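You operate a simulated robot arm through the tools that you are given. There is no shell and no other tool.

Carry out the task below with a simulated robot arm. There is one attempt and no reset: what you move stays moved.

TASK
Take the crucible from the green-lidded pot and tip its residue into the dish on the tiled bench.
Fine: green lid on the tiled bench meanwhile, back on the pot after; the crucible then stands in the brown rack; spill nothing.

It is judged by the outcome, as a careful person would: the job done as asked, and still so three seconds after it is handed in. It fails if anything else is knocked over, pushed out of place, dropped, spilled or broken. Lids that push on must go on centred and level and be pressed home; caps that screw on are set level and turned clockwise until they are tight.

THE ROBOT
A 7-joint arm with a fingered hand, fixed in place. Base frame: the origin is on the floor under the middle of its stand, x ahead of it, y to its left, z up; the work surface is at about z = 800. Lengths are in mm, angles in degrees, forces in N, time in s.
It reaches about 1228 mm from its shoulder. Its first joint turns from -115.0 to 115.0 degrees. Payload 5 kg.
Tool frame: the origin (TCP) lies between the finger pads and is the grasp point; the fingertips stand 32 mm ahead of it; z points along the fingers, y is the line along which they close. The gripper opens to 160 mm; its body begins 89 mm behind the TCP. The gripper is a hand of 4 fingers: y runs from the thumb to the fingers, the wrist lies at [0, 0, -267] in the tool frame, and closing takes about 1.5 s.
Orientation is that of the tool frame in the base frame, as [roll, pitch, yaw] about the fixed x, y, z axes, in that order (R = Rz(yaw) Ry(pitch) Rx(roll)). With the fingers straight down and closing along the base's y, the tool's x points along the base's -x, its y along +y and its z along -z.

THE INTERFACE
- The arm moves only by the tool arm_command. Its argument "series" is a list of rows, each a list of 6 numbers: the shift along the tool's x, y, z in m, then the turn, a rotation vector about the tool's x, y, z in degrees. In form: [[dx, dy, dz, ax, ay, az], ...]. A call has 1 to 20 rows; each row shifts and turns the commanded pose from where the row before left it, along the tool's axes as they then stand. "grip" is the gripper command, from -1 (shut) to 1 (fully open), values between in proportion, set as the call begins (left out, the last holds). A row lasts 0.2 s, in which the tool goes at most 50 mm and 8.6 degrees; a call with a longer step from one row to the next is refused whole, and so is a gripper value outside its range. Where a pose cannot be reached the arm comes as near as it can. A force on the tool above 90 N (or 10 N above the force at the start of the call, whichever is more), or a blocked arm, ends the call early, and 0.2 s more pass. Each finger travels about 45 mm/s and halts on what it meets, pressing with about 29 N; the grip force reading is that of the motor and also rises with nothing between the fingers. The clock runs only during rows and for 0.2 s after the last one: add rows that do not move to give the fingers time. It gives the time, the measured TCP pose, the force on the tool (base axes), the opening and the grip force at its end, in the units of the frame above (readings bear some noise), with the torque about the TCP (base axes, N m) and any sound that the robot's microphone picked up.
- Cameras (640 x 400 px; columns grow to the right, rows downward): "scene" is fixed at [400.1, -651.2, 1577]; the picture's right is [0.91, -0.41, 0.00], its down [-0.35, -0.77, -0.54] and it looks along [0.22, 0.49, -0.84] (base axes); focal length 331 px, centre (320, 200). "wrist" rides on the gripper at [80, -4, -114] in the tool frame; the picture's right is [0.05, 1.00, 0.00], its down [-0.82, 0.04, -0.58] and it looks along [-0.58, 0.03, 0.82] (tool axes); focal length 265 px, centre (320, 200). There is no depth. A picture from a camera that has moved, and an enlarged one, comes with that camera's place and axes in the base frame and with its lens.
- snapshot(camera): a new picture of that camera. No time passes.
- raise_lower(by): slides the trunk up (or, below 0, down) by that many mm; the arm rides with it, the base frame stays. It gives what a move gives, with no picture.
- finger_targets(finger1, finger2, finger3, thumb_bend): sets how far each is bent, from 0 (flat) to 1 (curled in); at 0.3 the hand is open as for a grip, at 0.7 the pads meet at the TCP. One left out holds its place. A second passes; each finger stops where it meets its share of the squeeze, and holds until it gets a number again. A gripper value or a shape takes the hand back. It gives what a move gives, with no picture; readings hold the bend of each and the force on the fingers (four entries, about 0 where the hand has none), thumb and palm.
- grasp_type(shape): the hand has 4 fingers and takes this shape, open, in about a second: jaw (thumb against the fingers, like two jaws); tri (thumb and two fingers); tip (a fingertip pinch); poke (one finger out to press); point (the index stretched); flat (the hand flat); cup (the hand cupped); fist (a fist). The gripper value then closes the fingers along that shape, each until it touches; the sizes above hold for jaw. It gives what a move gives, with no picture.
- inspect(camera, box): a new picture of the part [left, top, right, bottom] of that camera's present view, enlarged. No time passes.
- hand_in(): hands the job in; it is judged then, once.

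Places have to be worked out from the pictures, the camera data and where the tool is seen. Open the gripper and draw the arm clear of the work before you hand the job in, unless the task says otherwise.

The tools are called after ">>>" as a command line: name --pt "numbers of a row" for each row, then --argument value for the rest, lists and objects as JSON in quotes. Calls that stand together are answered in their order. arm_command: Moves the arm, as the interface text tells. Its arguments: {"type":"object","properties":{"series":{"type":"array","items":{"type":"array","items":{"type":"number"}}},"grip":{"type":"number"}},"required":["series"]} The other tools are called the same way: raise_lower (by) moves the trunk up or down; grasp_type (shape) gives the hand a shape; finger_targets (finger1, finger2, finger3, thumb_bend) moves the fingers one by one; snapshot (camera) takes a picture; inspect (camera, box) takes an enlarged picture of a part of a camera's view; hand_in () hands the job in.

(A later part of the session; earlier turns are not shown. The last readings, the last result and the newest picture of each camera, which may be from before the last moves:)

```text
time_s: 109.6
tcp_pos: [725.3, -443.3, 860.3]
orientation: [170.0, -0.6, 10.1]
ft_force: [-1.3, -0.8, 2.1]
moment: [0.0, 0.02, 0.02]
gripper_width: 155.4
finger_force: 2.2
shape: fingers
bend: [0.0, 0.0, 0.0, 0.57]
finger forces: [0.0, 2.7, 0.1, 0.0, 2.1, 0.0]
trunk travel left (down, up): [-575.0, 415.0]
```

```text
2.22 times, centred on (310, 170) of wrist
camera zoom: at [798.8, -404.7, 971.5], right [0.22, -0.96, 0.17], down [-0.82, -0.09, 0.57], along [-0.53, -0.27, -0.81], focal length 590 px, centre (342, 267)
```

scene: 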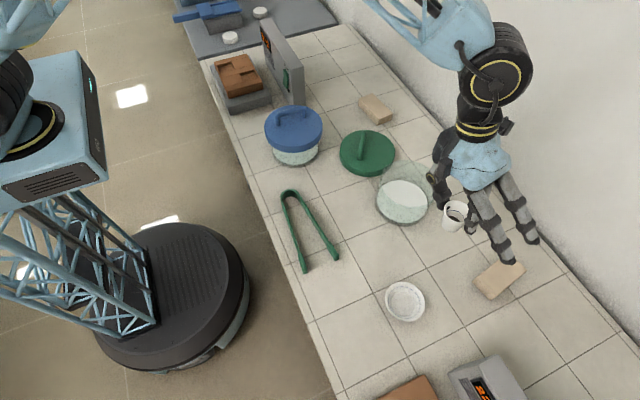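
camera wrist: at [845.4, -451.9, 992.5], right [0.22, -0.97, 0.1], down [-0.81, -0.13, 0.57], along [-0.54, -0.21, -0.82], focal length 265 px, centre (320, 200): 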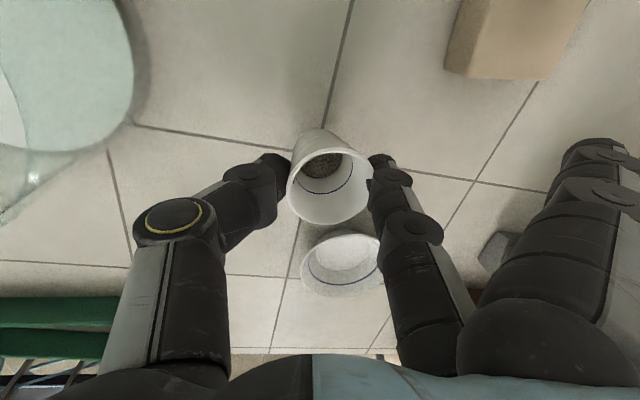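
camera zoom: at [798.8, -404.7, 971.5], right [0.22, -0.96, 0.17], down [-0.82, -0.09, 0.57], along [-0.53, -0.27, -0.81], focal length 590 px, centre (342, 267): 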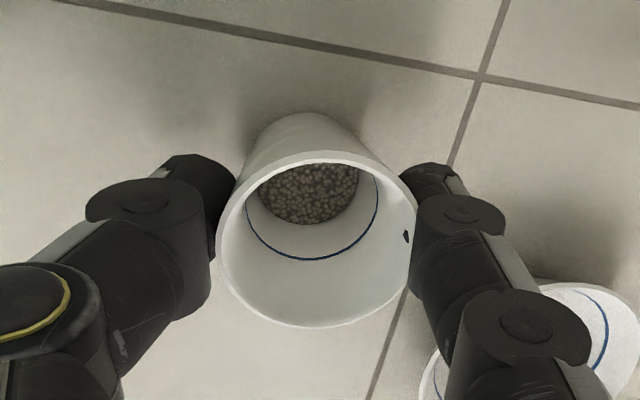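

The cup stays upright as the grip relaxes. I'll open the thumb fully.

>>> finger_targets --thumb_bend 0.5

>>> finger_targets --thumb_bend 0.4

>>> snapshot --camera "wrist"

>>> inspect --camera "scene" --box '[390, 210, 470, 270]'

```text
time_s: 110.6
tcp_pos: [725.0, -444.3, 860.5]
orientation: [169.9, -0.6, 10.0]
ft_force: [1.0, -1.0, 0.2]
moment: [-0.02, -0.01, 0.0]
gripper_width: 167.3
finger_force: 0.1
shape: fingers
bend: [0.0, 0.0, 0.0, 0.5]
finger forces: [0.0, 0.0, 0.1, 0.1, 0.1, 0.1]
trunk travel left (down, up): [-575.0, 415.0]
```

```text
time_s: 111.6
tcp_pos: [725.7, -442.5, 860.0]
orientation: [170.1, -0.6, 10.1]
ft_force: [-0.5, 1.6, -0.1]
moment: [-0.01, -0.05, 0.02]
gripper_width: 187.8
finger_force: 0.1
shape: fingers
bend: [0.0, 0.0, 0.0, 0.4]
finger forces: [0.0, 0.0, 0.0, 0.1, 0.1, 0.0]
trunk travel left (down, up): [-575.0, 415.0]
```

```text
taken
camera wrist: at [798.8, -404.8, 971.5], right [0.22, -0.96, 0.17], down [-0.82, -0.09, 0.57], along [-0.53, -0.27, -0.81], focal length 265 px, centre (320, 200)
```

wrist: 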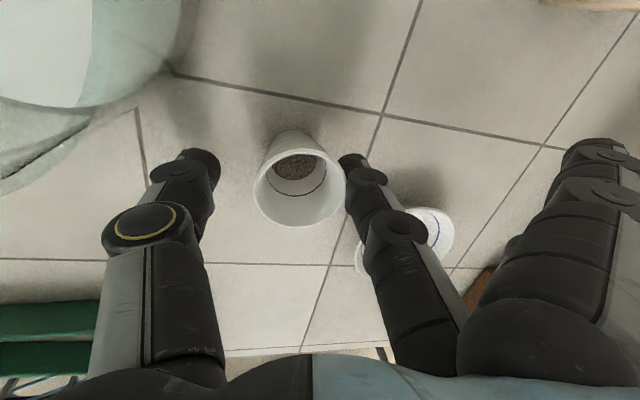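

```text
6.67 times, centred on (430, 240) of scene
camera zoom: at [400.1, -651.2, 1577.0], right [0.91, -0.41, 0.0], down [-0.35, -0.77, -0.54], along [0.22, 0.49, -0.84], focal length 2204 px, centre (-413, -67)
```

zoom: 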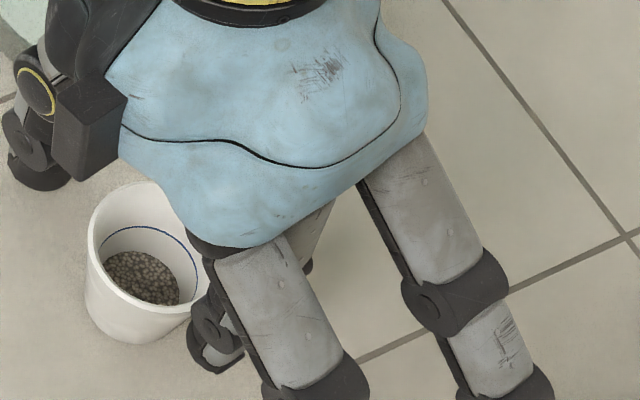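

The cup stands upright on the bench, undisturbed. I'll shift slightly away from it, rise vertically and look at where it stands.

>>> arm_command --pt "0 0.003 0 0 0 0" --pt "0 0.0017 -0.01 0 0 0" --pt "0 0.0035 -0.02 0 0 0" --pt "0 0.0052 -0.03 0 0 0" --pt "0 0.007 -0.04 0 0 0" --pt "0 0.007 -0.04 0 0 0" --pt "0 0.007 -0.04 5 0 0" --pt "0 0 -0.02 5 0 0" --pt "0 0 0 0 0 0"

>>> snapshot --camera "wrist"

>>> inspect --camera "scene" --box '[370, 190, 450, 250]'

```text
time_s: 113.6
tcp_pos: [723.1, -444.3, 1064.5]
orientation: [-179.9, -0.6, 10.0]
ft_force: [0.4, 0.2, -0.4]
moment: [0.01, 0.0, 0.04]
gripper_width: 187.9
finger_force: 0.1
shape: fingers
bend: [0.0, 0.01, 0.0, 0.4]
finger forces: [0.0, 0.0, 0.1, 0.0, 0.0, 0.0]
trunk travel left (down, up): [-575.0, 415.0]
```

```text
taken
camera wrist: at [800.5, -425.4, 1177.3], right [0.23, -0.97, 0.0], down [-0.8, -0.19, 0.57], along [-0.55, -0.13, -0.82], focal length 265 px, centre (320, 200)
```

wrist: 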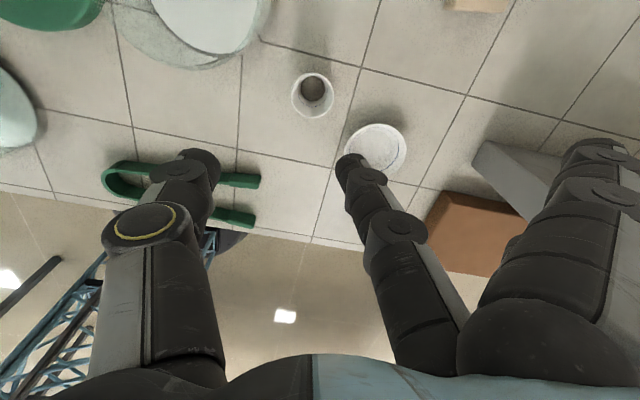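

```text
6.67 times, centred on (410, 220) of scene
camera zoom: at [400.1, -651.2, 1577.0], right [0.91, -0.41, 0.0], down [-0.35, -0.77, -0.54], along [0.22, 0.49, -0.84], focal length 2204 px, centre (-280, 67)
```

zoom: 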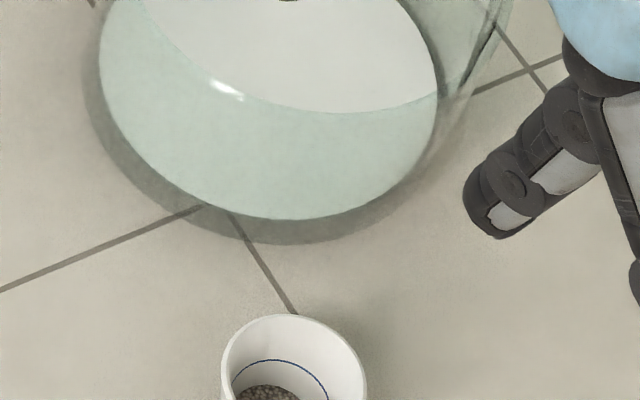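

The tidy regrip spot turns out to be too near the jar for a leaned hand, so I'll move the cup once more to open bench around (560,-500). First I'll measure where it stands now.

>>> inspect --camera "wrist" --box '[240, 40, 400, 140]'

>>> inspect --camera "scene" --box '[370, 215, 450, 275]'

```text
4.00 times, centred on (320, 90) of wrist
camera zoom: at [800.5, -425.4, 1177.3], right [0.23, -0.97, 0.0], down [-0.8, -0.19, 0.57], along [-0.55, -0.13, -0.82], focal length 1062 px, centre (320, 640)
```

zoom: 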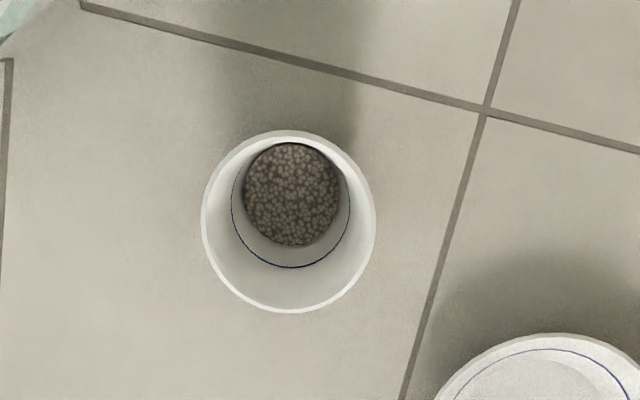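

```text
6.67 times, centred on (410, 245) of scene
camera zoom: at [400.1, -651.2, 1577.0], right [0.91, -0.41, 0.0], down [-0.35, -0.77, -0.54], along [0.22, 0.49, -0.84], focal length 2204 px, centre (-280, -100)
```

zoom: 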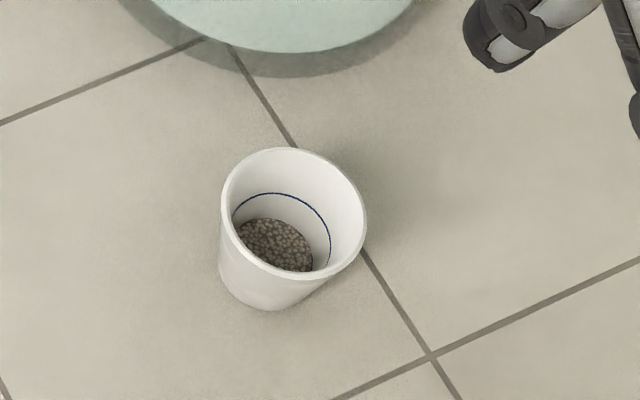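

The cup is at (725,-433) with its rim at z≈848. I'll re-approach it top-down with the same finger arrangement.

>>> arm_command --pt "0.0038 0.0087 0 0 -0.6 0" --pt "0 0 0.025 0 0 0" --pt "0 0 0.025 0 0 0" --pt "0 0 0.025 0 0 0" --pt "0 0 0.025 0 0 0" --pt "0 0 0.025 0 0 0" --pt "0 0 0.02 0 0 0" --pt "0 0 0 0 0 0"

>>> inspect --camera "wrist" --box '[190, 60, 430, 240]'

```text
time_s: 115.4
tcp_pos: [728.1, -452.6, 918.2]
orientation: [-180.0, -0.1, 10.0]
ft_force: [0.0, 0.9, -0.5]
moment: [0.0, 0.0, 0.0]
gripper_width: 187.8
finger_force: 0.0
shape: fingers
bend: [0.0, 0.01, 0.0, 0.4]
finger forces: [0.0, 0.0, 0.1, 0.0, 0.0, 0.1]
trunk travel left (down, up): [-575.0, 415.0]
```

```text
2.22 times, centred on (310, 150) of wrist
camera zoom: at [806.2, -433.1, 1031.2], right [0.22, -0.97, 0.0], down [-0.8, -0.18, 0.58], along [-0.56, -0.13, -0.82], focal length 590 px, centre (342, 311)
```

zoom: 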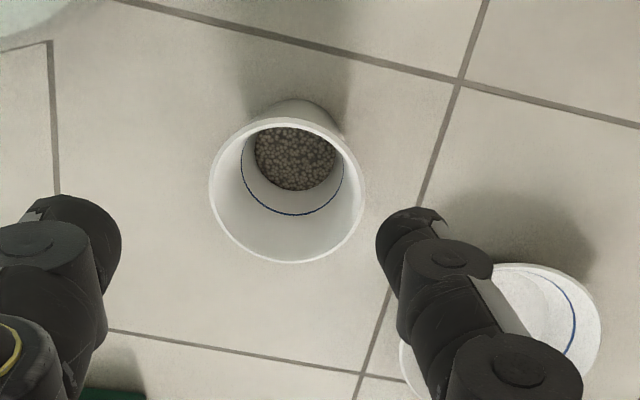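

Centred again (cup at tool X≈-0.6, Y≈-18). I'll shift 2 mm for clearance and descend to grip depth.

>>> arm_command --pt "0 0.002 0.01 0 0 0" --pt "0 0 0.01 0 0 0" --pt "0 0 0.01 0 0 0" --pt "0 0 0.01 0 0 0" --pt "0 0 0 0 0 0"

>>> inspect --camera "wrist" --box '[190, 80, 430, 260]'

>>> arm_command --pt "0 0 0.005 0 0 0" --pt "0 0 0.005 0 0 0" --pt "0 0 0.004 0 0 0" --pt "0 0 0 0 0 0"

>>> inspect --camera "wrist" --box '[190, 80, 430, 260]'

```text
time_s: 116.6
tcp_pos: [728.8, -454.0, 878.8]
orientation: [179.9, -0.1, 10.0]
ft_force: [0.1, -0.1, 0.5]
moment: [-0.03, -0.01, 0.0]
gripper_width: 187.8
finger_force: 0.0
shape: fingers
bend: [0.0, 0.01, 0.0, 0.4]
finger forces: [0.0, 0.0, 0.0, 0.0, 0.0, 0.0]
trunk travel left (down, up): [-575.0, 415.0]
```

```text
2.22 times, centred on (310, 170) of wrist
camera zoom: at [806.6, -435.2, 991.6], right [0.22, -0.97, 0.0], down [-0.8, -0.18, 0.58], along [-0.56, -0.13, -0.82], focal length 590 px, centre (342, 267)
```

zoom: 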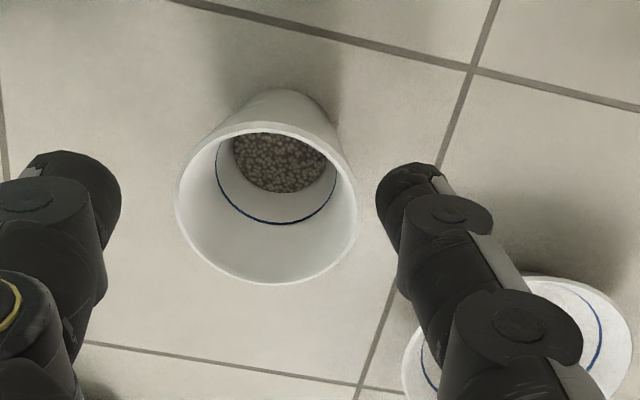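

```text
time_s: 117.6
tcp_pos: [729.0, -452.6, 864.4]
orientation: [-180.0, 0.0, 10.1]
ft_force: [-0.8, -0.5, 0.7]
moment: [0.04, 0.02, 0.01]
gripper_width: 187.7
finger_force: 0.1
shape: fingers
bend: [0.0, 0.01, 0.0, 0.4]
finger forces: [0.0, 0.1, 0.0, 0.0, 0.0, 0.1]
trunk travel left (down, up): [-575.0, 415.0]
```

```text
2.22 times, centred on (310, 170) of wrist
camera zoom: at [806.9, -435.0, 977.4], right [0.22, -0.97, 0.0], down [-0.8, -0.18, 0.58], along [-0.56, -0.13, -0.82], focal length 590 px, centre (342, 267)
```

zoom: 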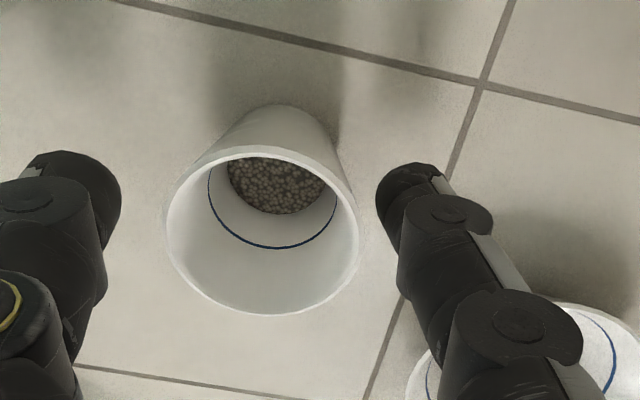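

Good alignment. I'll nudge 4 mm toward the cup and close the thumb to a moderate squeeze this time, to limit the tilt.

>>> arm_command --pt "0 -0.003 0.001 0 0 0" --pt "0 -0.003 0.001 0 0 0" --pt "0 0 0 0 0 0"

>>> finger_targets --thumb_bend 0.5

>>> finger_targets --thumb_bend 0.56

>>> finger_targets --thumb_bend 0.64

>>> inspect --camera "wrist" --box '[190, 80, 430, 260]'

```text
time_s: 118.4
tcp_pos: [728.4, -447.4, 861.9]
orientation: [180.0, 0.0, 10.0]
ft_force: [-0.1, -0.2, -0.5]
moment: [0.01, 0.01, -0.02]
gripper_width: 187.7
finger_force: 0.1
shape: fingers
bend: [0.0, 0.01, 0.0, 0.4]
finger forces: [0.1, 0.0, 0.1, 0.0, 0.0, 0.0]
trunk travel left (down, up): [-575.0, 415.0]
```

```text
time_s: 119.4
tcp_pos: [728.9, -447.6, 863.2]
orientation: [-180.0, 0.1, 10.1]
ft_force: [-0.8, -0.2, 0.2]
moment: [-0.01, 0.01, 0.02]
gripper_width: 168.6
finger_force: 0.1
shape: fingers
bend: [0.0, 0.01, 0.0, 0.5]
finger forces: [0.1, 0.0, 0.0, 0.0, 0.0, 0.0]
trunk travel left (down, up): [-575.0, 415.0]
```

```text
time_s: 120.4
tcp_pos: [728.6, -448.8, 862.0]
orientation: [-179.9, 0.0, 10.0]
ft_force: [-0.1, 0.3, 0.7]
moment: [0.02, -0.02, -0.01]
gripper_width: 158.4
finger_force: 2.0
shape: fingers
bend: [0.0, 0.0, 0.0, 0.55]
finger forces: [0.0, 1.3, 0.0, 0.0, 1.4, 0.1]
trunk travel left (down, up): [-575.0, 415.0]
```

```text
time_s: 121.4
tcp_pos: [727.8, -448.1, 862.5]
orientation: [179.9, 0.1, 10.0]
ft_force: [-0.7, 0.4, 0.9]
moment: [-0.01, 0.01, 0.01]
gripper_width: 149.9
finger_force: 7.1
shape: fingers
bend: [0.0, 0.0, 0.0, 0.61]
finger forces: [0.1, 7.0, 0.0, 0.1, 7.3, 0.0]
trunk travel left (down, up): [-575.0, 415.0]
```

```text
2.22 times, centred on (310, 170) of wrist
camera zoom: at [806.0, -429.0, 975.6], right [0.22, -0.97, 0.0], down [-0.8, -0.18, 0.58], along [-0.56, -0.13, -0.82], focal length 590 px, centre (342, 267)
```

zoom: 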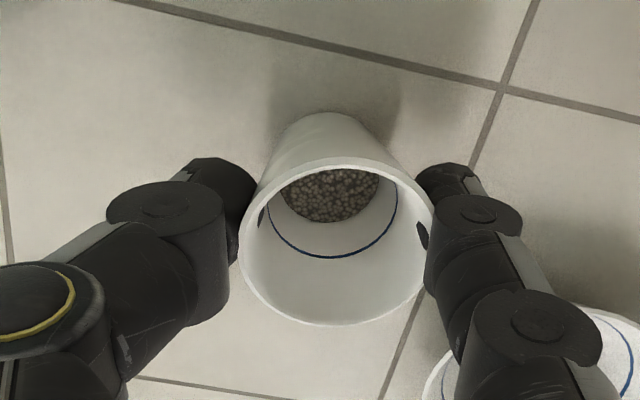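

Held at about 7 N with little tilt. Lifting slowly and carrying it level to (560,-500).

>>> arm_command --pt "0 0 -0.004 0 0 0" --pt "0 0 -0.006 0 0 0" --pt "0 0 -0.01 0 0 0" --pt "0 0 -0.014 0 0 0" --pt "0 0 -0.014 0 0 0" --pt "0 0 -0.012 0 0 0" --pt "0 0 -0.006 0 0 0" --pt "0 0 0 0 0 0"

>>> inspect --camera "wrist" --box '[190, 80, 430, 260]'

```text
time_s: 123.2
tcp_pos: [727.8, -447.6, 927.7]
orientation: [-180.0, 0.0, 10.0]
ft_force: [-0.5, 0.6, -1.6]
moment: [0.01, 0.0, 0.01]
gripper_width: 150.0
finger_force: 6.8
shape: fingers
bend: [0.0, 0.0, 0.0, 0.61]
finger forces: [0.0, 7.0, 0.0, 0.1, 7.1, 0.1]
trunk travel left (down, up): [-575.0, 415.0]
```

```text
2.22 times, centred on (310, 170) of wrist
camera zoom: at [806.0, -429.0, 1041.3], right [0.22, -0.97, 0.0], down [-0.8, -0.18, 0.58], along [-0.56, -0.13, -0.82], focal length 590 px, centre (342, 267)
```

zoom: 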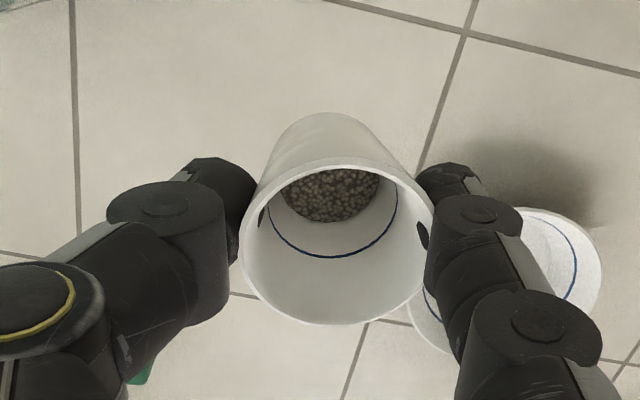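

The cup is held with no slip. Carrying it smoothly across to the open area.

>>> arm_command --pt "-0.008 0.001 0 0 0 0" --pt "-0.014 0.002 0 0 0 0" --pt "-0.017 0.0023 0 0 0 0" --pt "-0.017 0.0023 0 0 0 0" --pt "-0.017 0.0023 0 0 0 0" --pt "-0.017 0.0023 0 0 0 0" --pt "-0.017 0.0023 0 0 0 0" --pt "-0.017 0.0023 0 0 0 0" --pt "-0.017 0.0023 0 0 0 0" --pt "-0.017 0.0023 0 0 0 0" --pt "-0.012 0.0016 0 0 0 3" --pt "-0.0048 0.001 0 0 0 4" --pt "0 0 0 0 0 3" --pt "0 0 0 0 0 0"

>>> snapshot --camera "wrist"

>>> snapshot --camera "scene"

```text
time_s: 126.2
tcp_pos: [559.6, -501.2, 930.3]
orientation: [-179.9, 0.0, 0.0]
ft_force: [0.1, 1.0, 0.2]
moment: [0.01, 0.02, 0.01]
gripper_width: 149.8
finger_force: 8.0
shape: fingers
bend: [0.0, 0.0, 0.0, 0.61]
finger forces: [0.1, 7.2, 0.1, 0.0, 7.1, 0.0]
trunk travel left (down, up): [-575.0, 415.0]
```

```text
taken
camera wrist: at [639.8, -497.2, 1041.6], right [0.05, -1.0, 0.0], down [-0.82, -0.04, 0.58], along [-0.58, -0.03, -0.82], focal length 265 px, centre (320, 200)
```

wrist: 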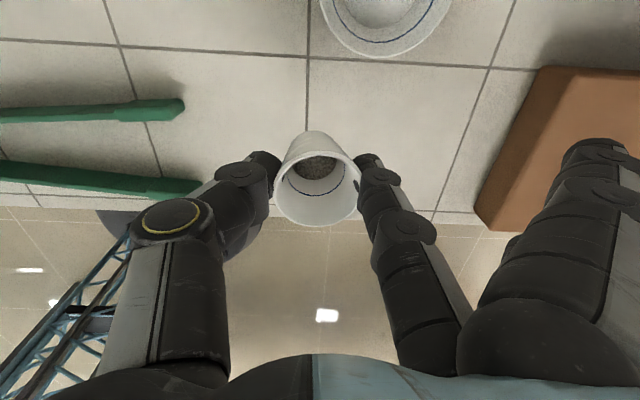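

```text
taken
```

scene: 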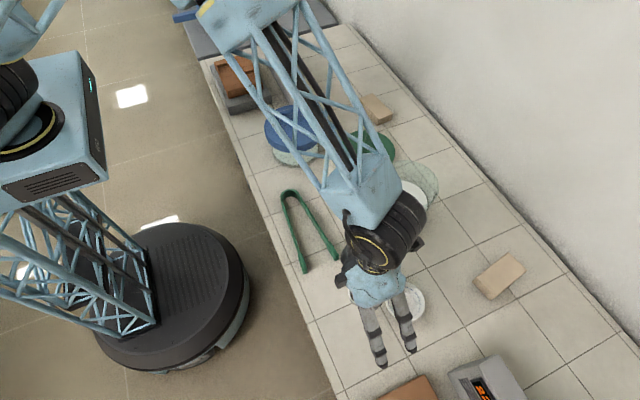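

Over open bench now. I'll apply a small levelling correction (about 5°) and lower it to the bench.

>>> arm_command --pt "0 0 0.015 -2.5 0 0" --pt "0 0 0.015 -2.5 0 0" --pt "0 0 0.012 0 0 0" --pt "0 0 0.012 0 0 0" --pt "0 0 0.007 0 0 0" --pt "0 0 0.003 0 0 0" --pt "0 0 0 0 0 0"

>>> arm_command --pt "0 0 0.001 0 0 0" --pt "0 0 0.001 0 0 0" --pt "0 0 0 0 0 0"

>>> arm_command --pt "0 0 0.001 0 0 0" --pt "0 0 0 0 0 0"

```text
time_s: 127.8
tcp_pos: [561.0, -505.0, 863.3]
orientation: [174.9, 0.0, -0.1]
ft_force: [-0.4, -0.7, -0.1]
moment: [0.01, 0.05, 0.0]
gripper_width: 149.9
finger_force: 7.4
shape: fingers
bend: [0.0, 0.0, 0.0, 0.61]
finger forces: [0.0, 7.0, 0.1, 0.0, 7.0, 0.0]
trunk travel left (down, up): [-575.0, 415.0]
```

```text
time_s: 128.6
tcp_pos: [560.4, -506.0, 863.2]
orientation: [175.0, -0.1, 0.0]
ft_force: [-0.7, 0.0, 0.2]
moment: [-0.02, -0.02, 0.0]
gripper_width: 149.8
finger_force: 7.3
shape: fingers
bend: [0.0, 0.0, 0.0, 0.61]
finger forces: [0.0, 7.0, 0.0, 0.0, 7.1, 0.0]
trunk travel left (down, up): [-575.0, 415.0]
```

```text
time_s: 129.2
tcp_pos: [559.6, -505.5, 862.1]
orientation: [175.1, 0.0, 0.0]
ft_force: [-0.4, 0.3, 0.1]
moment: [-0.01, 0.02, 0.01]
gripper_width: 149.7
finger_force: 7.2
shape: fingers
bend: [0.0, 0.0, 0.0, 0.61]
finger forces: [0.1, 7.0, 0.0, 0.1, 7.3, 0.0]
trunk travel left (down, up): [-575.0, 415.0]
```

Still just above contact; continuing in 1 mm steps.

>>> arm_command --pt "0 0 0.001 0 0 0" --pt "0 0 0 0 0 0"

>>> arm_command --pt "0 0 0.001 0 0 0" --pt "0 0 0 0 0 0"

```text
time_s: 129.8
tcp_pos: [559.8, -505.4, 861.7]
orientation: [174.9, -0.1, -0.1]
ft_force: [0.8, 1.0, 4.4]
moment: [0.0, 0.02, -0.02]
gripper_width: 149.7
finger_force: 7.6
shape: fingers
bend: [0.0, 0.0, 0.0, 0.62]
finger forces: [0.0, 7.4, 0.1, 0.1, 7.5, 0.0]
trunk travel left (down, up): [-575.0, 415.0]
```

```text
time_s: 130.4
tcp_pos: [560.0, -505.2, 860.2]
orientation: [175.0, -0.1, 0.0]
ft_force: [0.3, 1.7, 10.9]
moment: [0.0, -0.01, 0.0]
gripper_width: 149.5
finger_force: 8.7
shape: fingers
bend: [0.0, 0.0, 0.0, 0.62]
finger forces: [0.1, 9.3, 0.0, 0.1, 8.0, 0.0]
trunk travel left (down, up): [-575.0, 415.0]
```

The cup is flat on the bench (no torque). Easing off 1 mm and opening the thumb in steps.

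>>> arm_command --pt "0 0 -0.0015 0 0 0" --pt "0 0 0 0 0 0"

>>> finger_targets --thumb_bend 0.55

>>> finger_targets --thumb_bend 0.48

>>> inspect --camera "wrist" --box '[190, 80, 430, 260]'

```text
time_s: 131.0
tcp_pos: [559.6, -505.7, 860.2]
orientation: [175.0, 0.0, 0.0]
ft_force: [1.8, -0.4, 5.9]
moment: [-0.01, -0.05, 0.01]
gripper_width: 149.5
finger_force: 8.0
shape: fingers
bend: [0.0, 0.0, 0.0, 0.62]
finger forces: [0.0, 8.3, 0.0, 0.0, 7.2, 0.0]
trunk travel left (down, up): [-575.0, 415.0]
```

```text
time_s: 132.0
tcp_pos: [558.4, -505.4, 861.7]
orientation: [175.0, 0.0, -0.1]
ft_force: [-0.1, 0.1, 0.3]
moment: [-0.02, 0.04, -0.03]
gripper_width: 158.6
finger_force: 1.4
shape: fingers
bend: [0.0, 0.0, 0.0, 0.55]
finger forces: [0.0, 1.1, 0.0, 0.0, 0.8, 0.1]
trunk travel left (down, up): [-575.0, 415.0]
```

```text
time_s: 133.0
tcp_pos: [559.5, -505.4, 861.4]
orientation: [175.0, 0.1, 0.0]
ft_force: [-0.1, -1.0, 0.2]
moment: [-0.01, 0.0, 0.0]
gripper_width: 171.8
finger_force: 0.0
shape: fingers
bend: [0.0, 0.0, 0.0, 0.48]
finger forces: [0.0, 0.2, 0.0, 0.1, 0.0, 0.1]
trunk travel left (down, up): [-575.0, 415.0]
```

```text
2.22 times, centred on (310, 170) of wrist
camera zoom: at [639.5, -490.7, 973.0], right [0.05, -0.99, 0.09], down [-0.82, 0.01, 0.58], along [-0.58, -0.1, -0.81], focal length 590 px, centre (342, 267)
```

zoom: 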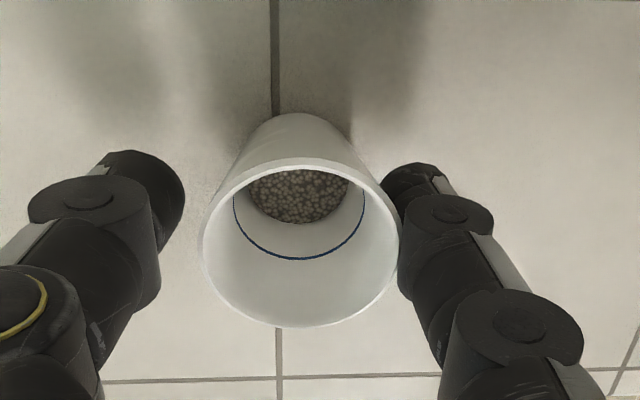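

The cup stands free between the fingers. I'll level the hand, give a little clearance, then lean it gradually about the cup's grip point (first 22°).

>>> finger_targets --thumb_bend 0.44

>>> arm_command --pt "0 0.002 0 0 0 0" --pt "0 0.0032 0 5 0 0" --pt "0 0 0 0 0 0"

>>> inspect --camera "wrist" --box '[190, 80, 430, 260]'

```text
time_s: 134.0
tcp_pos: [559.3, -504.5, 861.3]
orientation: [175.0, 0.0, 0.0]
ft_force: [-0.7, -0.8, -0.8]
moment: [0.01, -0.01, 0.01]
gripper_width: 179.7
finger_force: 0.1
shape: fingers
bend: [0.0, 0.0, 0.0, 0.44]
finger forces: [0.0, 0.1, 0.0, 0.0, 0.1, 0.1]
trunk travel left (down, up): [-575.0, 415.0]
```

```text
time_s: 134.8
tcp_pos: [559.2, -511.1, 860.2]
orientation: [-179.9, 0.0, 0.1]
ft_force: [-0.2, 0.4, -0.4]
moment: [0.0, 0.0, 0.01]
gripper_width: 180.2
finger_force: 0.0
shape: fingers
bend: [0.0, 0.01, 0.0, 0.44]
finger forces: [0.1, 0.0, 0.0, 0.1, 0.0, 0.0]
trunk travel left (down, up): [-575.0, 415.0]
```

```text
2.22 times, centred on (310, 170) of wrist
camera zoom: at [640.0, -505.7, 974.1], right [0.05, -1.0, 0.0], down [-0.82, -0.04, 0.58], along [-0.58, -0.03, -0.82], focal length 590 px, centre (342, 267)
```

zoom: 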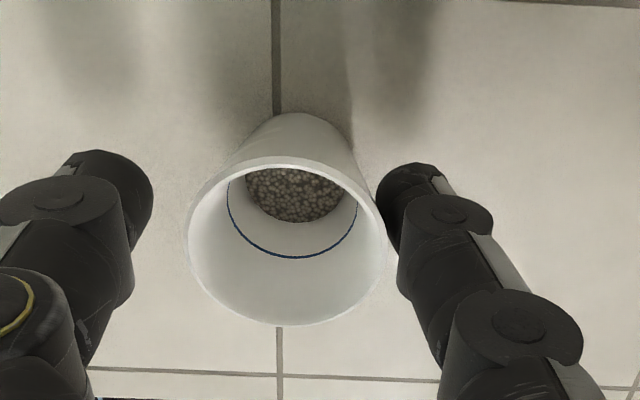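

Good clearance both sides. Now leaning: first three steps (22°) about the cup.

>>> arm_command --pt "-0.0024 0.0005 0 0 0 0" --pt "0.0033 0 0.0002 0 -7.5 0" --pt "0.0033 0 0.0002 0 -7.5 0" --pt "0.0033 0 0.0002 0 -7.5 0" --pt "0 0 0 0 0 0"

>>> snapshot --camera "wrist"

>>> inspect --camera "scene" --box '[320, 220, 460, 340]'

```text
time_s: 136.0
tcp_pos: [567.3, -511.8, 859.4]
orientation: [-180.0, 22.6, 0.0]
ft_force: [0.2, 0.4, -0.5]
moment: [0.0, 0.01, -0.01]
gripper_width: 180.0
finger_force: 0.0
shape: fingers
bend: [0.0, 0.01, 0.0, 0.44]
finger forces: [0.0, 0.1, 0.0, 0.0, 0.0, 0.0]
trunk travel left (down, up): [-575.0, 415.0]
```

```text
taken
camera wrist: at [684.4, -506.6, 932.8], right [0.05, -1.0, -0.02], down [-0.53, -0.04, 0.85], along [-0.85, -0.03, -0.53], focal length 265 px, centre (320, 200)
```

wrist: 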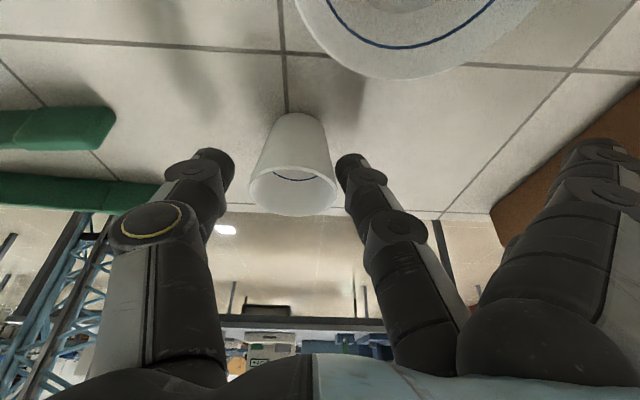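

```text
3.33 times, centred on (390, 280) of scene
camera zoom: at [400.1, -651.2, 1577.0], right [0.91, -0.41, 0.0], down [-0.35, -0.77, -0.54], along [0.22, 0.49, -0.84], focal length 1102 px, centre (87, -67)
```

zoom: 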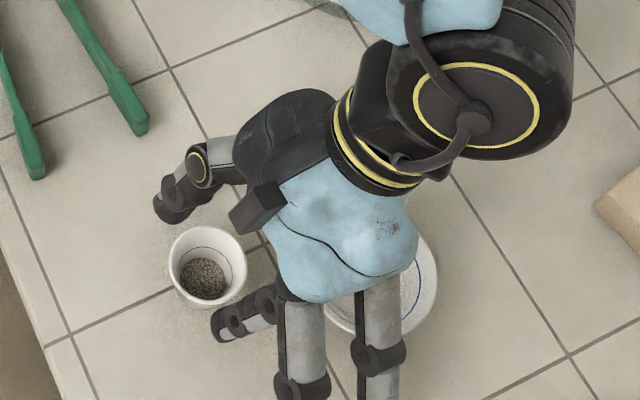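

The cup sits undisturbed between the fingers. Continuing the lean to 45°.

>>> arm_command --pt "0.0033 0 0.0002 0 -7.5 0" --pt "0.0033 0 0.0002 0 -7.5 0" --pt "0.0033 0 0.0002 0 -7.4 0" --pt "0 0 0 0 0 0"

>>> snapshot --camera "wrist"

>>> inspect --camera "scene" --box '[320, 220, 460, 340]'

```text
time_s: 137.0
tcp_pos: [574.4, -512.4, 854.5]
orientation: [180.0, 45.0, -0.1]
ft_force: [0.0, 0.3, -0.4]
moment: [0.0, 0.02, 0.01]
gripper_width: 179.7
finger_force: 0.0
shape: fingers
bend: [0.0, 0.01, 0.0, 0.44]
finger forces: [0.0, 0.1, 0.1, 0.1, 0.0, 0.0]
trunk travel left (down, up): [-575.0, 415.0]
```

```text
taken
camera wrist: at [712.1, -506.3, 877.2], right [0.04, -1.0, -0.04], down [-0.17, -0.04, 0.98], along [-0.98, -0.03, -0.17], focal length 265 px, centre (320, 200)
```

wrist: 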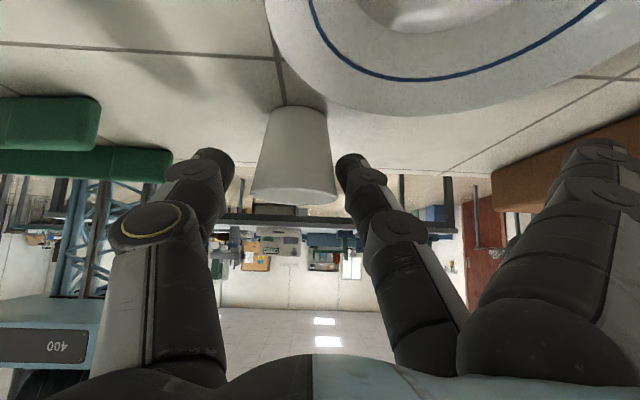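

```text
3.33 times, centred on (390, 280) of scene
camera zoom: at [400.1, -651.2, 1577.0], right [0.91, -0.41, 0.0], down [-0.35, -0.77, -0.54], along [0.22, 0.49, -0.84], focal length 1102 px, centre (87, -67)
```

zoom: 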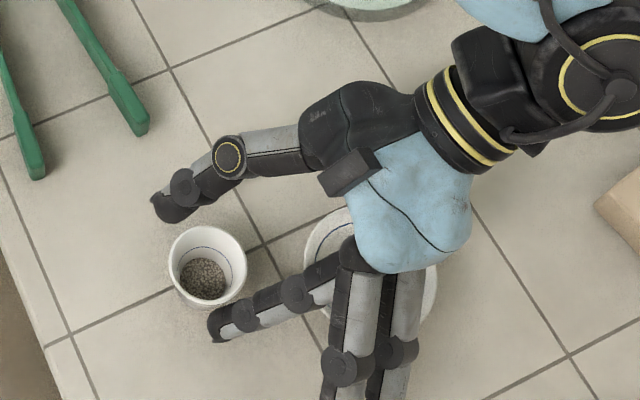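

The hand is leaned 45° with the cup centred between finger 2 and thumb. Closing the thumb in steps.

>>> finger_targets --thumb_bend 0.52

>>> finger_targets --thumb_bend 0.57

>>> inspect --camera "wrist" --box '[190, 80, 430, 260]'

>>> inspect --camera "scene" --box '[340, 240, 420, 300]'

```text
time_s: 138.0
tcp_pos: [575.2, -511.8, 854.3]
orientation: [-180.0, 44.8, 0.1]
ft_force: [-0.2, 0.2, 0.9]
moment: [0.02, -0.04, 0.01]
gripper_width: 164.6
finger_force: 0.1
shape: fingers
bend: [0.0, 0.01, 0.0, 0.52]
finger forces: [0.1, 0.0, 0.1, 0.0, 0.0, 0.0]
trunk travel left (down, up): [-575.0, 415.0]
```

```text
time_s: 139.0
tcp_pos: [573.6, -510.5, 853.9]
orientation: [-180.0, 44.8, 0.2]
ft_force: [0.9, 0.4, 1.0]
moment: [0.0, 0.01, -0.01]
gripper_width: 158.4
finger_force: 1.7
shape: fingers
bend: [0.0, 0.0, 0.0, 0.55]
finger forces: [0.0, 1.3, 0.0, 0.0, 1.5, 0.0]
trunk travel left (down, up): [-575.0, 415.0]
```

```text
2.22 times, centred on (310, 170) of wrist
camera zoom: at [711.9, -506.2, 877.3], right [0.04, -1.0, -0.04], down [-0.17, -0.04, 0.98], along [-0.98, -0.03, -0.17], focal length 590 px, centre (342, 267)
```

zoom: 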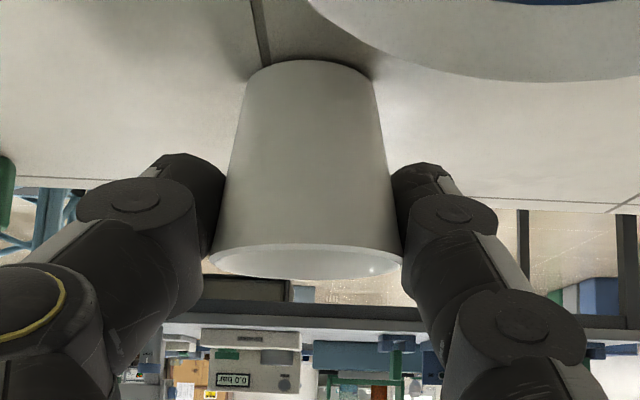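

```text
6.67 times, centred on (380, 270) of scene
camera zoom: at [400.1, -651.2, 1577.0], right [0.91, -0.41, 0.0], down [-0.35, -0.77, -0.54], along [0.22, 0.49, -0.84], focal length 2204 px, centre (-80, -267)
```

zoom: 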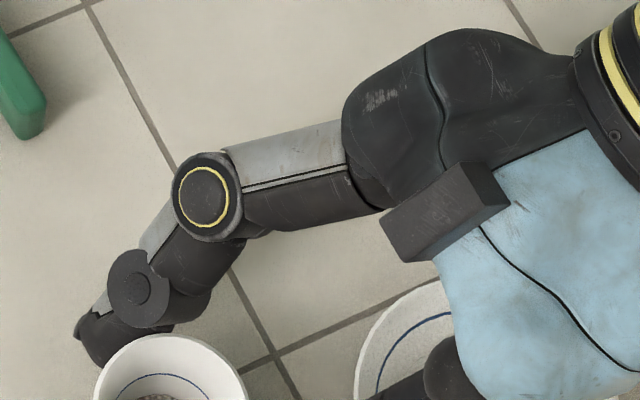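

Light contact on both sides with the cup upright. Squeezing to a firm hold.

>>> finger_targets --thumb_bend 0.67

>>> inspect --camera "wrist" --box '[190, 80, 430, 260]'

>>> inspect --camera "scene" --box '[330, 240, 430, 320]'

```text
time_s: 140.0
tcp_pos: [574.6, -511.0, 853.1]
orientation: [-179.9, 44.9, 0.1]
ft_force: [-0.2, 0.1, -0.1]
moment: [0.01, -0.03, -0.02]
gripper_width: 147.5
finger_force: 9.5
shape: fingers
bend: [0.0, 0.0, 0.0, 0.63]
finger forces: [0.1, 9.2, 0.0, 0.1, 9.7, 0.1]
trunk travel left (down, up): [-575.0, 415.0]
```

```text
2.22 times, centred on (310, 170) of wrist
camera zoom: at [711.9, -506.3, 877.2], right [0.04, -1.0, -0.04], down [-0.17, -0.04, 0.98], along [-0.98, -0.03, -0.17], focal length 590 px, centre (342, 267)
```

zoom: 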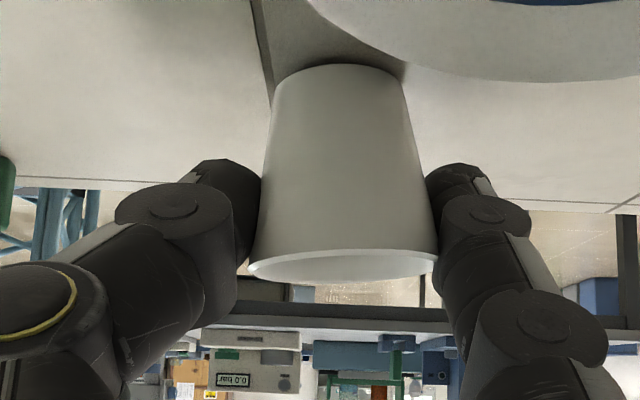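

```text
5.00 times, centred on (380, 280) of scene
camera zoom: at [400.1, -651.2, 1577.0], right [0.91, -0.41, 0.0], down [-0.35, -0.77, -0.54], along [0.22, 0.49, -0.84], focal length 1653 px, centre (20, -200)
```

zoom: 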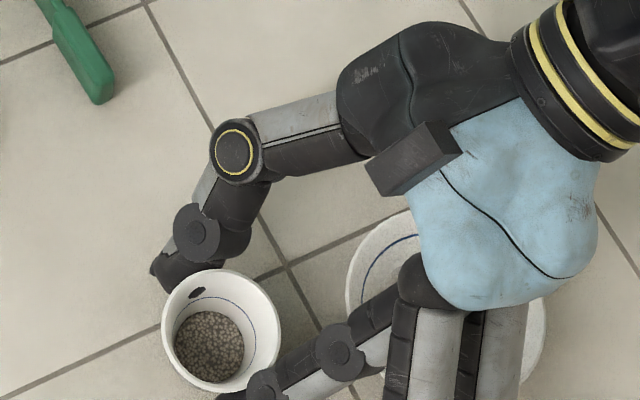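

Firm hold (~9.5 N), cup nearly upright. Lifting straight up gently and checking.

>>> arm_command --pt "-0.0028 0 -0.0028 0 0 0" --pt "-0.0042 0 -0.0042 0 0 0" --pt "-0.0057 0 -0.0057 0 0 0" --pt "-0.0071 0 -0.0071 0 0 0" --pt "-0.0057 0 -0.0057 0 0 0" --pt "0 0 0 0 0 0"

>>> inspect --camera "wrist" --box '[190, 80, 430, 260]'

>>> inspect --camera "scene" --box '[330, 240, 430, 320]'

```text
time_s: 141.4
tcp_pos: [574.9, -511.5, 890.3]
orientation: [-179.9, 45.0, 0.1]
ft_force: [-0.2, -0.9, -1.3]
moment: [0.0, 0.0, -0.01]
gripper_width: 147.6
finger_force: 9.7
shape: fingers
bend: [0.0, 0.0, 0.0, 0.63]
finger forces: [0.1, 9.2, 0.0, 0.0, 9.8, 0.0]
trunk travel left (down, up): [-575.0, 415.0]
```

```text
2.22 times, centred on (310, 170) of wrist
camera zoom: at [711.8, -506.3, 913.3], right [0.04, -1.0, -0.04], down [-0.17, -0.04, 0.98], along [-0.98, -0.03, -0.17], focal length 590 px, centre (342, 267)
```

zoom: 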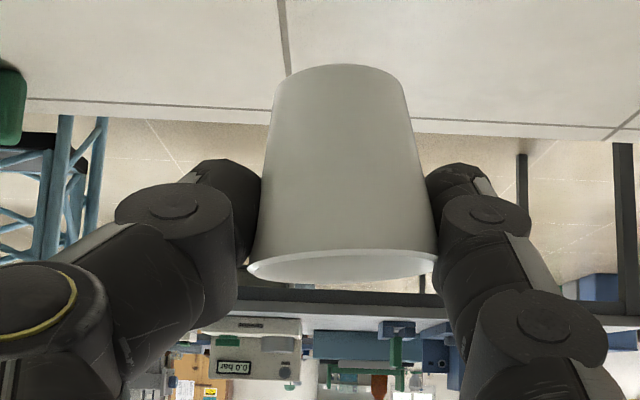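

```text
5.00 times, centred on (380, 280) of scene
camera zoom: at [400.1, -651.2, 1577.0], right [0.91, -0.41, 0.0], down [-0.35, -0.77, -0.54], along [0.22, 0.49, -0.84], focal length 1653 px, centre (20, -200)
```

zoom: 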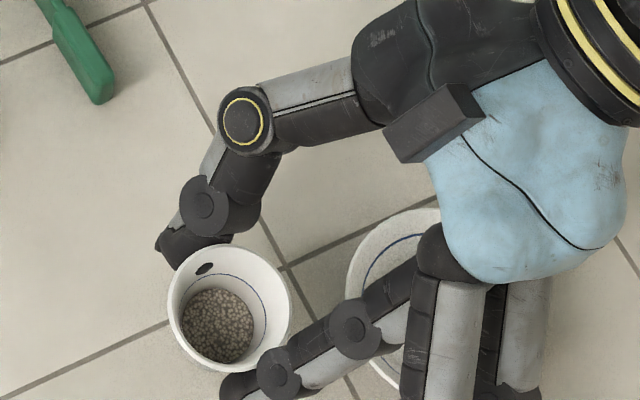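

The cup is secure and clear of the bench. To keep the splayed fingers away from the controller box near the dish, I'll fold fingers 1 and 3 in a bit (0.3) while the others hold.

>>> finger_targets --finger1 0.3 --finger3 0.3

>>> snapshot --camera "wrist"

>>> snapshot --camera "scene"

```text
time_s: 142.4
tcp_pos: [574.2, -511.2, 890.8]
orientation: [-179.9, 44.9, 0.1]
ft_force: [0.7, -0.4, 0.2]
moment: [0.01, -0.03, -0.01]
gripper_width: 111.3
finger_force: 9.3
shape: fingers
bend: [0.3, 0.0, 0.3, 0.63]
finger forces: [0.0, 9.1, 0.0, 0.0, 9.9, 0.1]
trunk travel left (down, up): [-575.0, 415.0]
```

```text
taken
camera wrist: at [711.9, -506.3, 913.2], right [0.04, -1.0, -0.04], down [-0.17, -0.04, 0.98], along [-0.98, -0.03, -0.17], focal length 265 px, centre (320, 200)
```

wrist: 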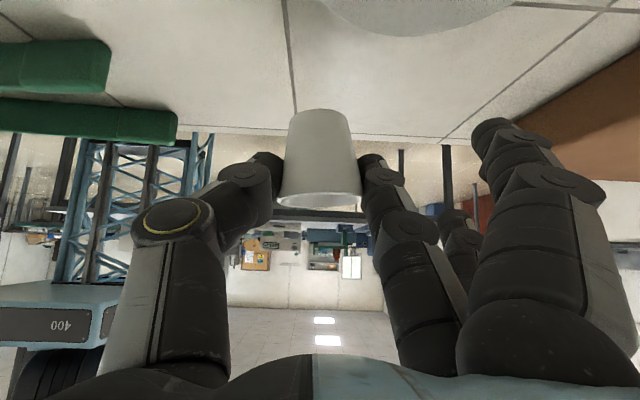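

```text
taken
```

scene: 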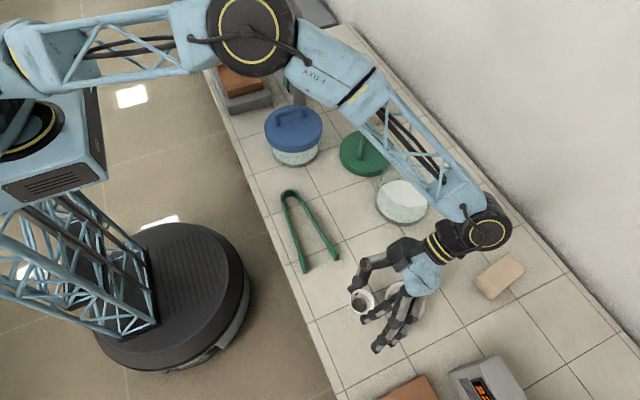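

The hand is compact now. I'll raise 40 mm and carry the cup (still upright) to above the dish.

>>> arm_command --pt "-0.0094 0 -0.0094 0 0 0" --pt "-0.0094 0 -0.0094 0 0 0" --pt "-0.0094 0 -0.0094 0 0 0" --pt "0.006 0.0016 -0.006 0 0 0" --pt "0.0105 0.003 -0.0105 0 0 0" --pt "0.0115 0.0032 -0.0115 0 0 0" --pt "0.0115 0.0032 -0.0115 0 0 0" --pt "0.0115 0.0032 -0.0115 0 0 0" --pt "0.0115 0.0032 -0.0115 0 0 0" --pt "0.0115 0.0032 -0.0115 0 0 0" --pt "0.0115 0.0032 -0.0115 0 0 0" --pt "0.0105 0.003 -0.0105 0 0 0" --pt "0.0065 0.0018 -0.0065 0 0 0" --pt "0 0 0 0 0 0"

>>> snapshot --camera "scene"

>>> inspect --camera "scene" --box '[370, 230, 470, 320]'

>>> snapshot --camera "wrist"

```text
time_s: 145.4
tcp_pos: [672.7, -529.5, 929.8]
orientation: [180.0, 44.8, 0.1]
ft_force: [0.3, 0.7, 0.3]
moment: [0.02, -0.03, -0.01]
gripper_width: 110.6
finger_force: 9.4
shape: fingers
bend: [0.3, 0.0, 0.3, 0.63]
finger forces: [0.1, 9.1, 0.1, 0.0, 9.7, 0.0]
out of reach, approached as far as the arm can: row 10, 11, 12, 13
trunk travel left (down, up): [-575.0, 415.0]
```

```text
taken
```

scene: 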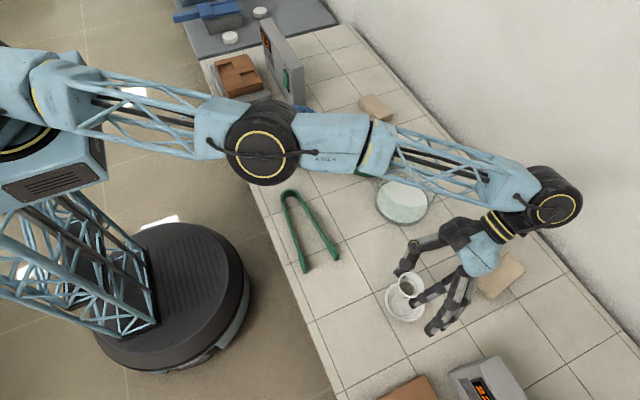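

```text
4.44 times, centred on (420, 275) of scene
camera zoom: at [400.1, -651.2, 1577.0], right [0.91, -0.41, 0.0], down [-0.35, -0.77, -0.54], along [0.22, 0.49, -0.84], focal length 1469 px, centre (-124, -133)
```

zoom: 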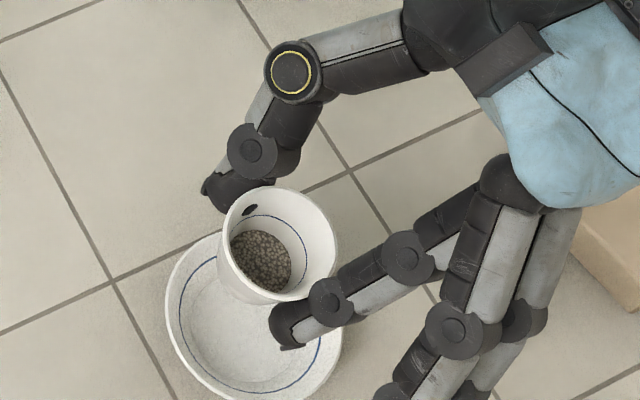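

```text
taken
camera wrist: at [808.2, -524.7, 953.2], right [0.04, -1.0, -0.04], down [-0.17, -0.04, 0.98], along [-0.98, -0.03, -0.17], focal length 265 px, centre (320, 200)
```

wrist: 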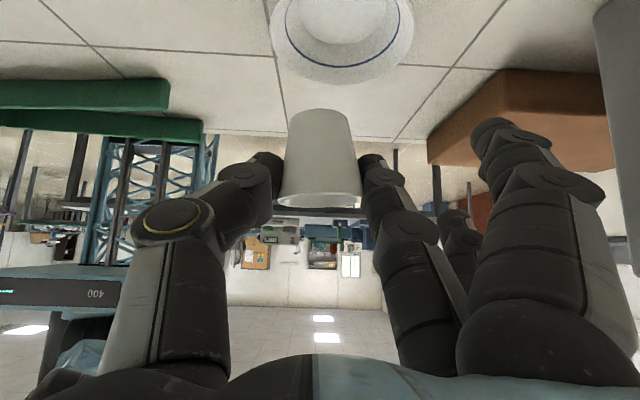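

The arm is near its reach limit in this lean, but rotating the hand brings it back in. The cup is just above the dish, so I'll start tilting toward 60° about the TCP (too little for the residue to move) and look.

>>> arm_command --pt "0 0 0 0 4 0" --pt "0 0 0 0 5 0" --pt "0 0 0 0 5 0" --pt "0 0 0 0 5 0" --pt "0 0 0 0 5 0" --pt "0 0 0 0 5 0" --pt "0 0 0 0 5 0" --pt "0 0 0 0 5 0" --pt "0 0 0 0 5 0" --pt "0 0 0 0 4 0" --pt "0 0 0 0 0 0"

>>> inspect --camera "wrist" --box '[190, 80, 430, 260]'

>>> inspect --camera "scene" --box '[370, 230, 470, 320]'

>>> snapshot --camera "scene"

```text
time_s: 147.8
tcp_pos: [672.0, -530.3, 929.9]
orientation: [180.0, -3.2, 0.0]
ft_force: [0.5, 0.6, -0.2]
moment: [0.02, 0.0, 0.07]
gripper_width: 110.1
finger_force: 9.0
shape: fingers
bend: [0.3, 0.0, 0.3, 0.64]
finger forces: [0.0, 8.5, 0.0, 0.0, 9.4, 0.0]
trunk travel left (down, up): [-575.0, 415.0]
```

```text
2.22 times, centred on (310, 170) of wrist
camera zoom: at [745.1, -525.3, 1046.9], right [0.05, -1.0, 0.0], down [-0.85, -0.04, 0.53], along [-0.53, -0.03, -0.85], focal length 590 px, centre (342, 267)
```

zoom: 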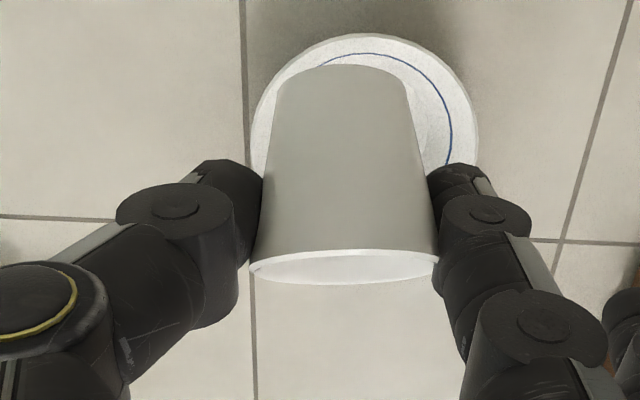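

```text
4.44 times, centred on (420, 275) of scene
camera zoom: at [400.1, -651.2, 1577.0], right [0.91, -0.41, 0.0], down [-0.35, -0.77, -0.54], along [0.22, 0.49, -0.84], focal length 1469 px, centre (-124, -133)
```

zoom: 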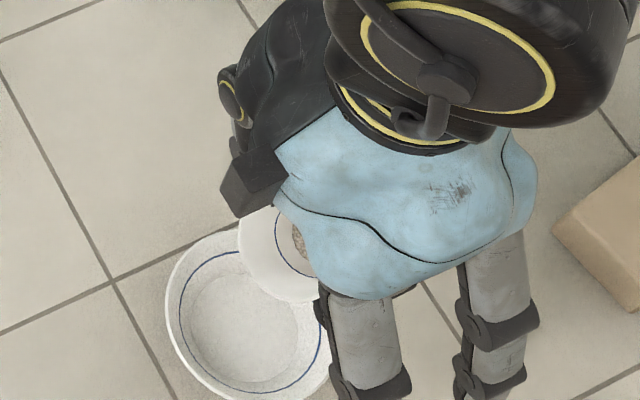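

```text
taken
```

scene: 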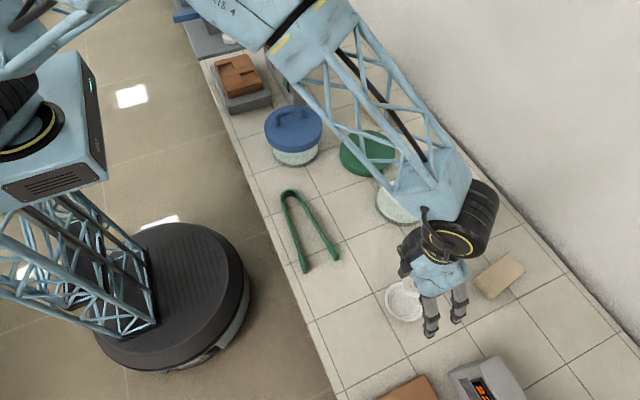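

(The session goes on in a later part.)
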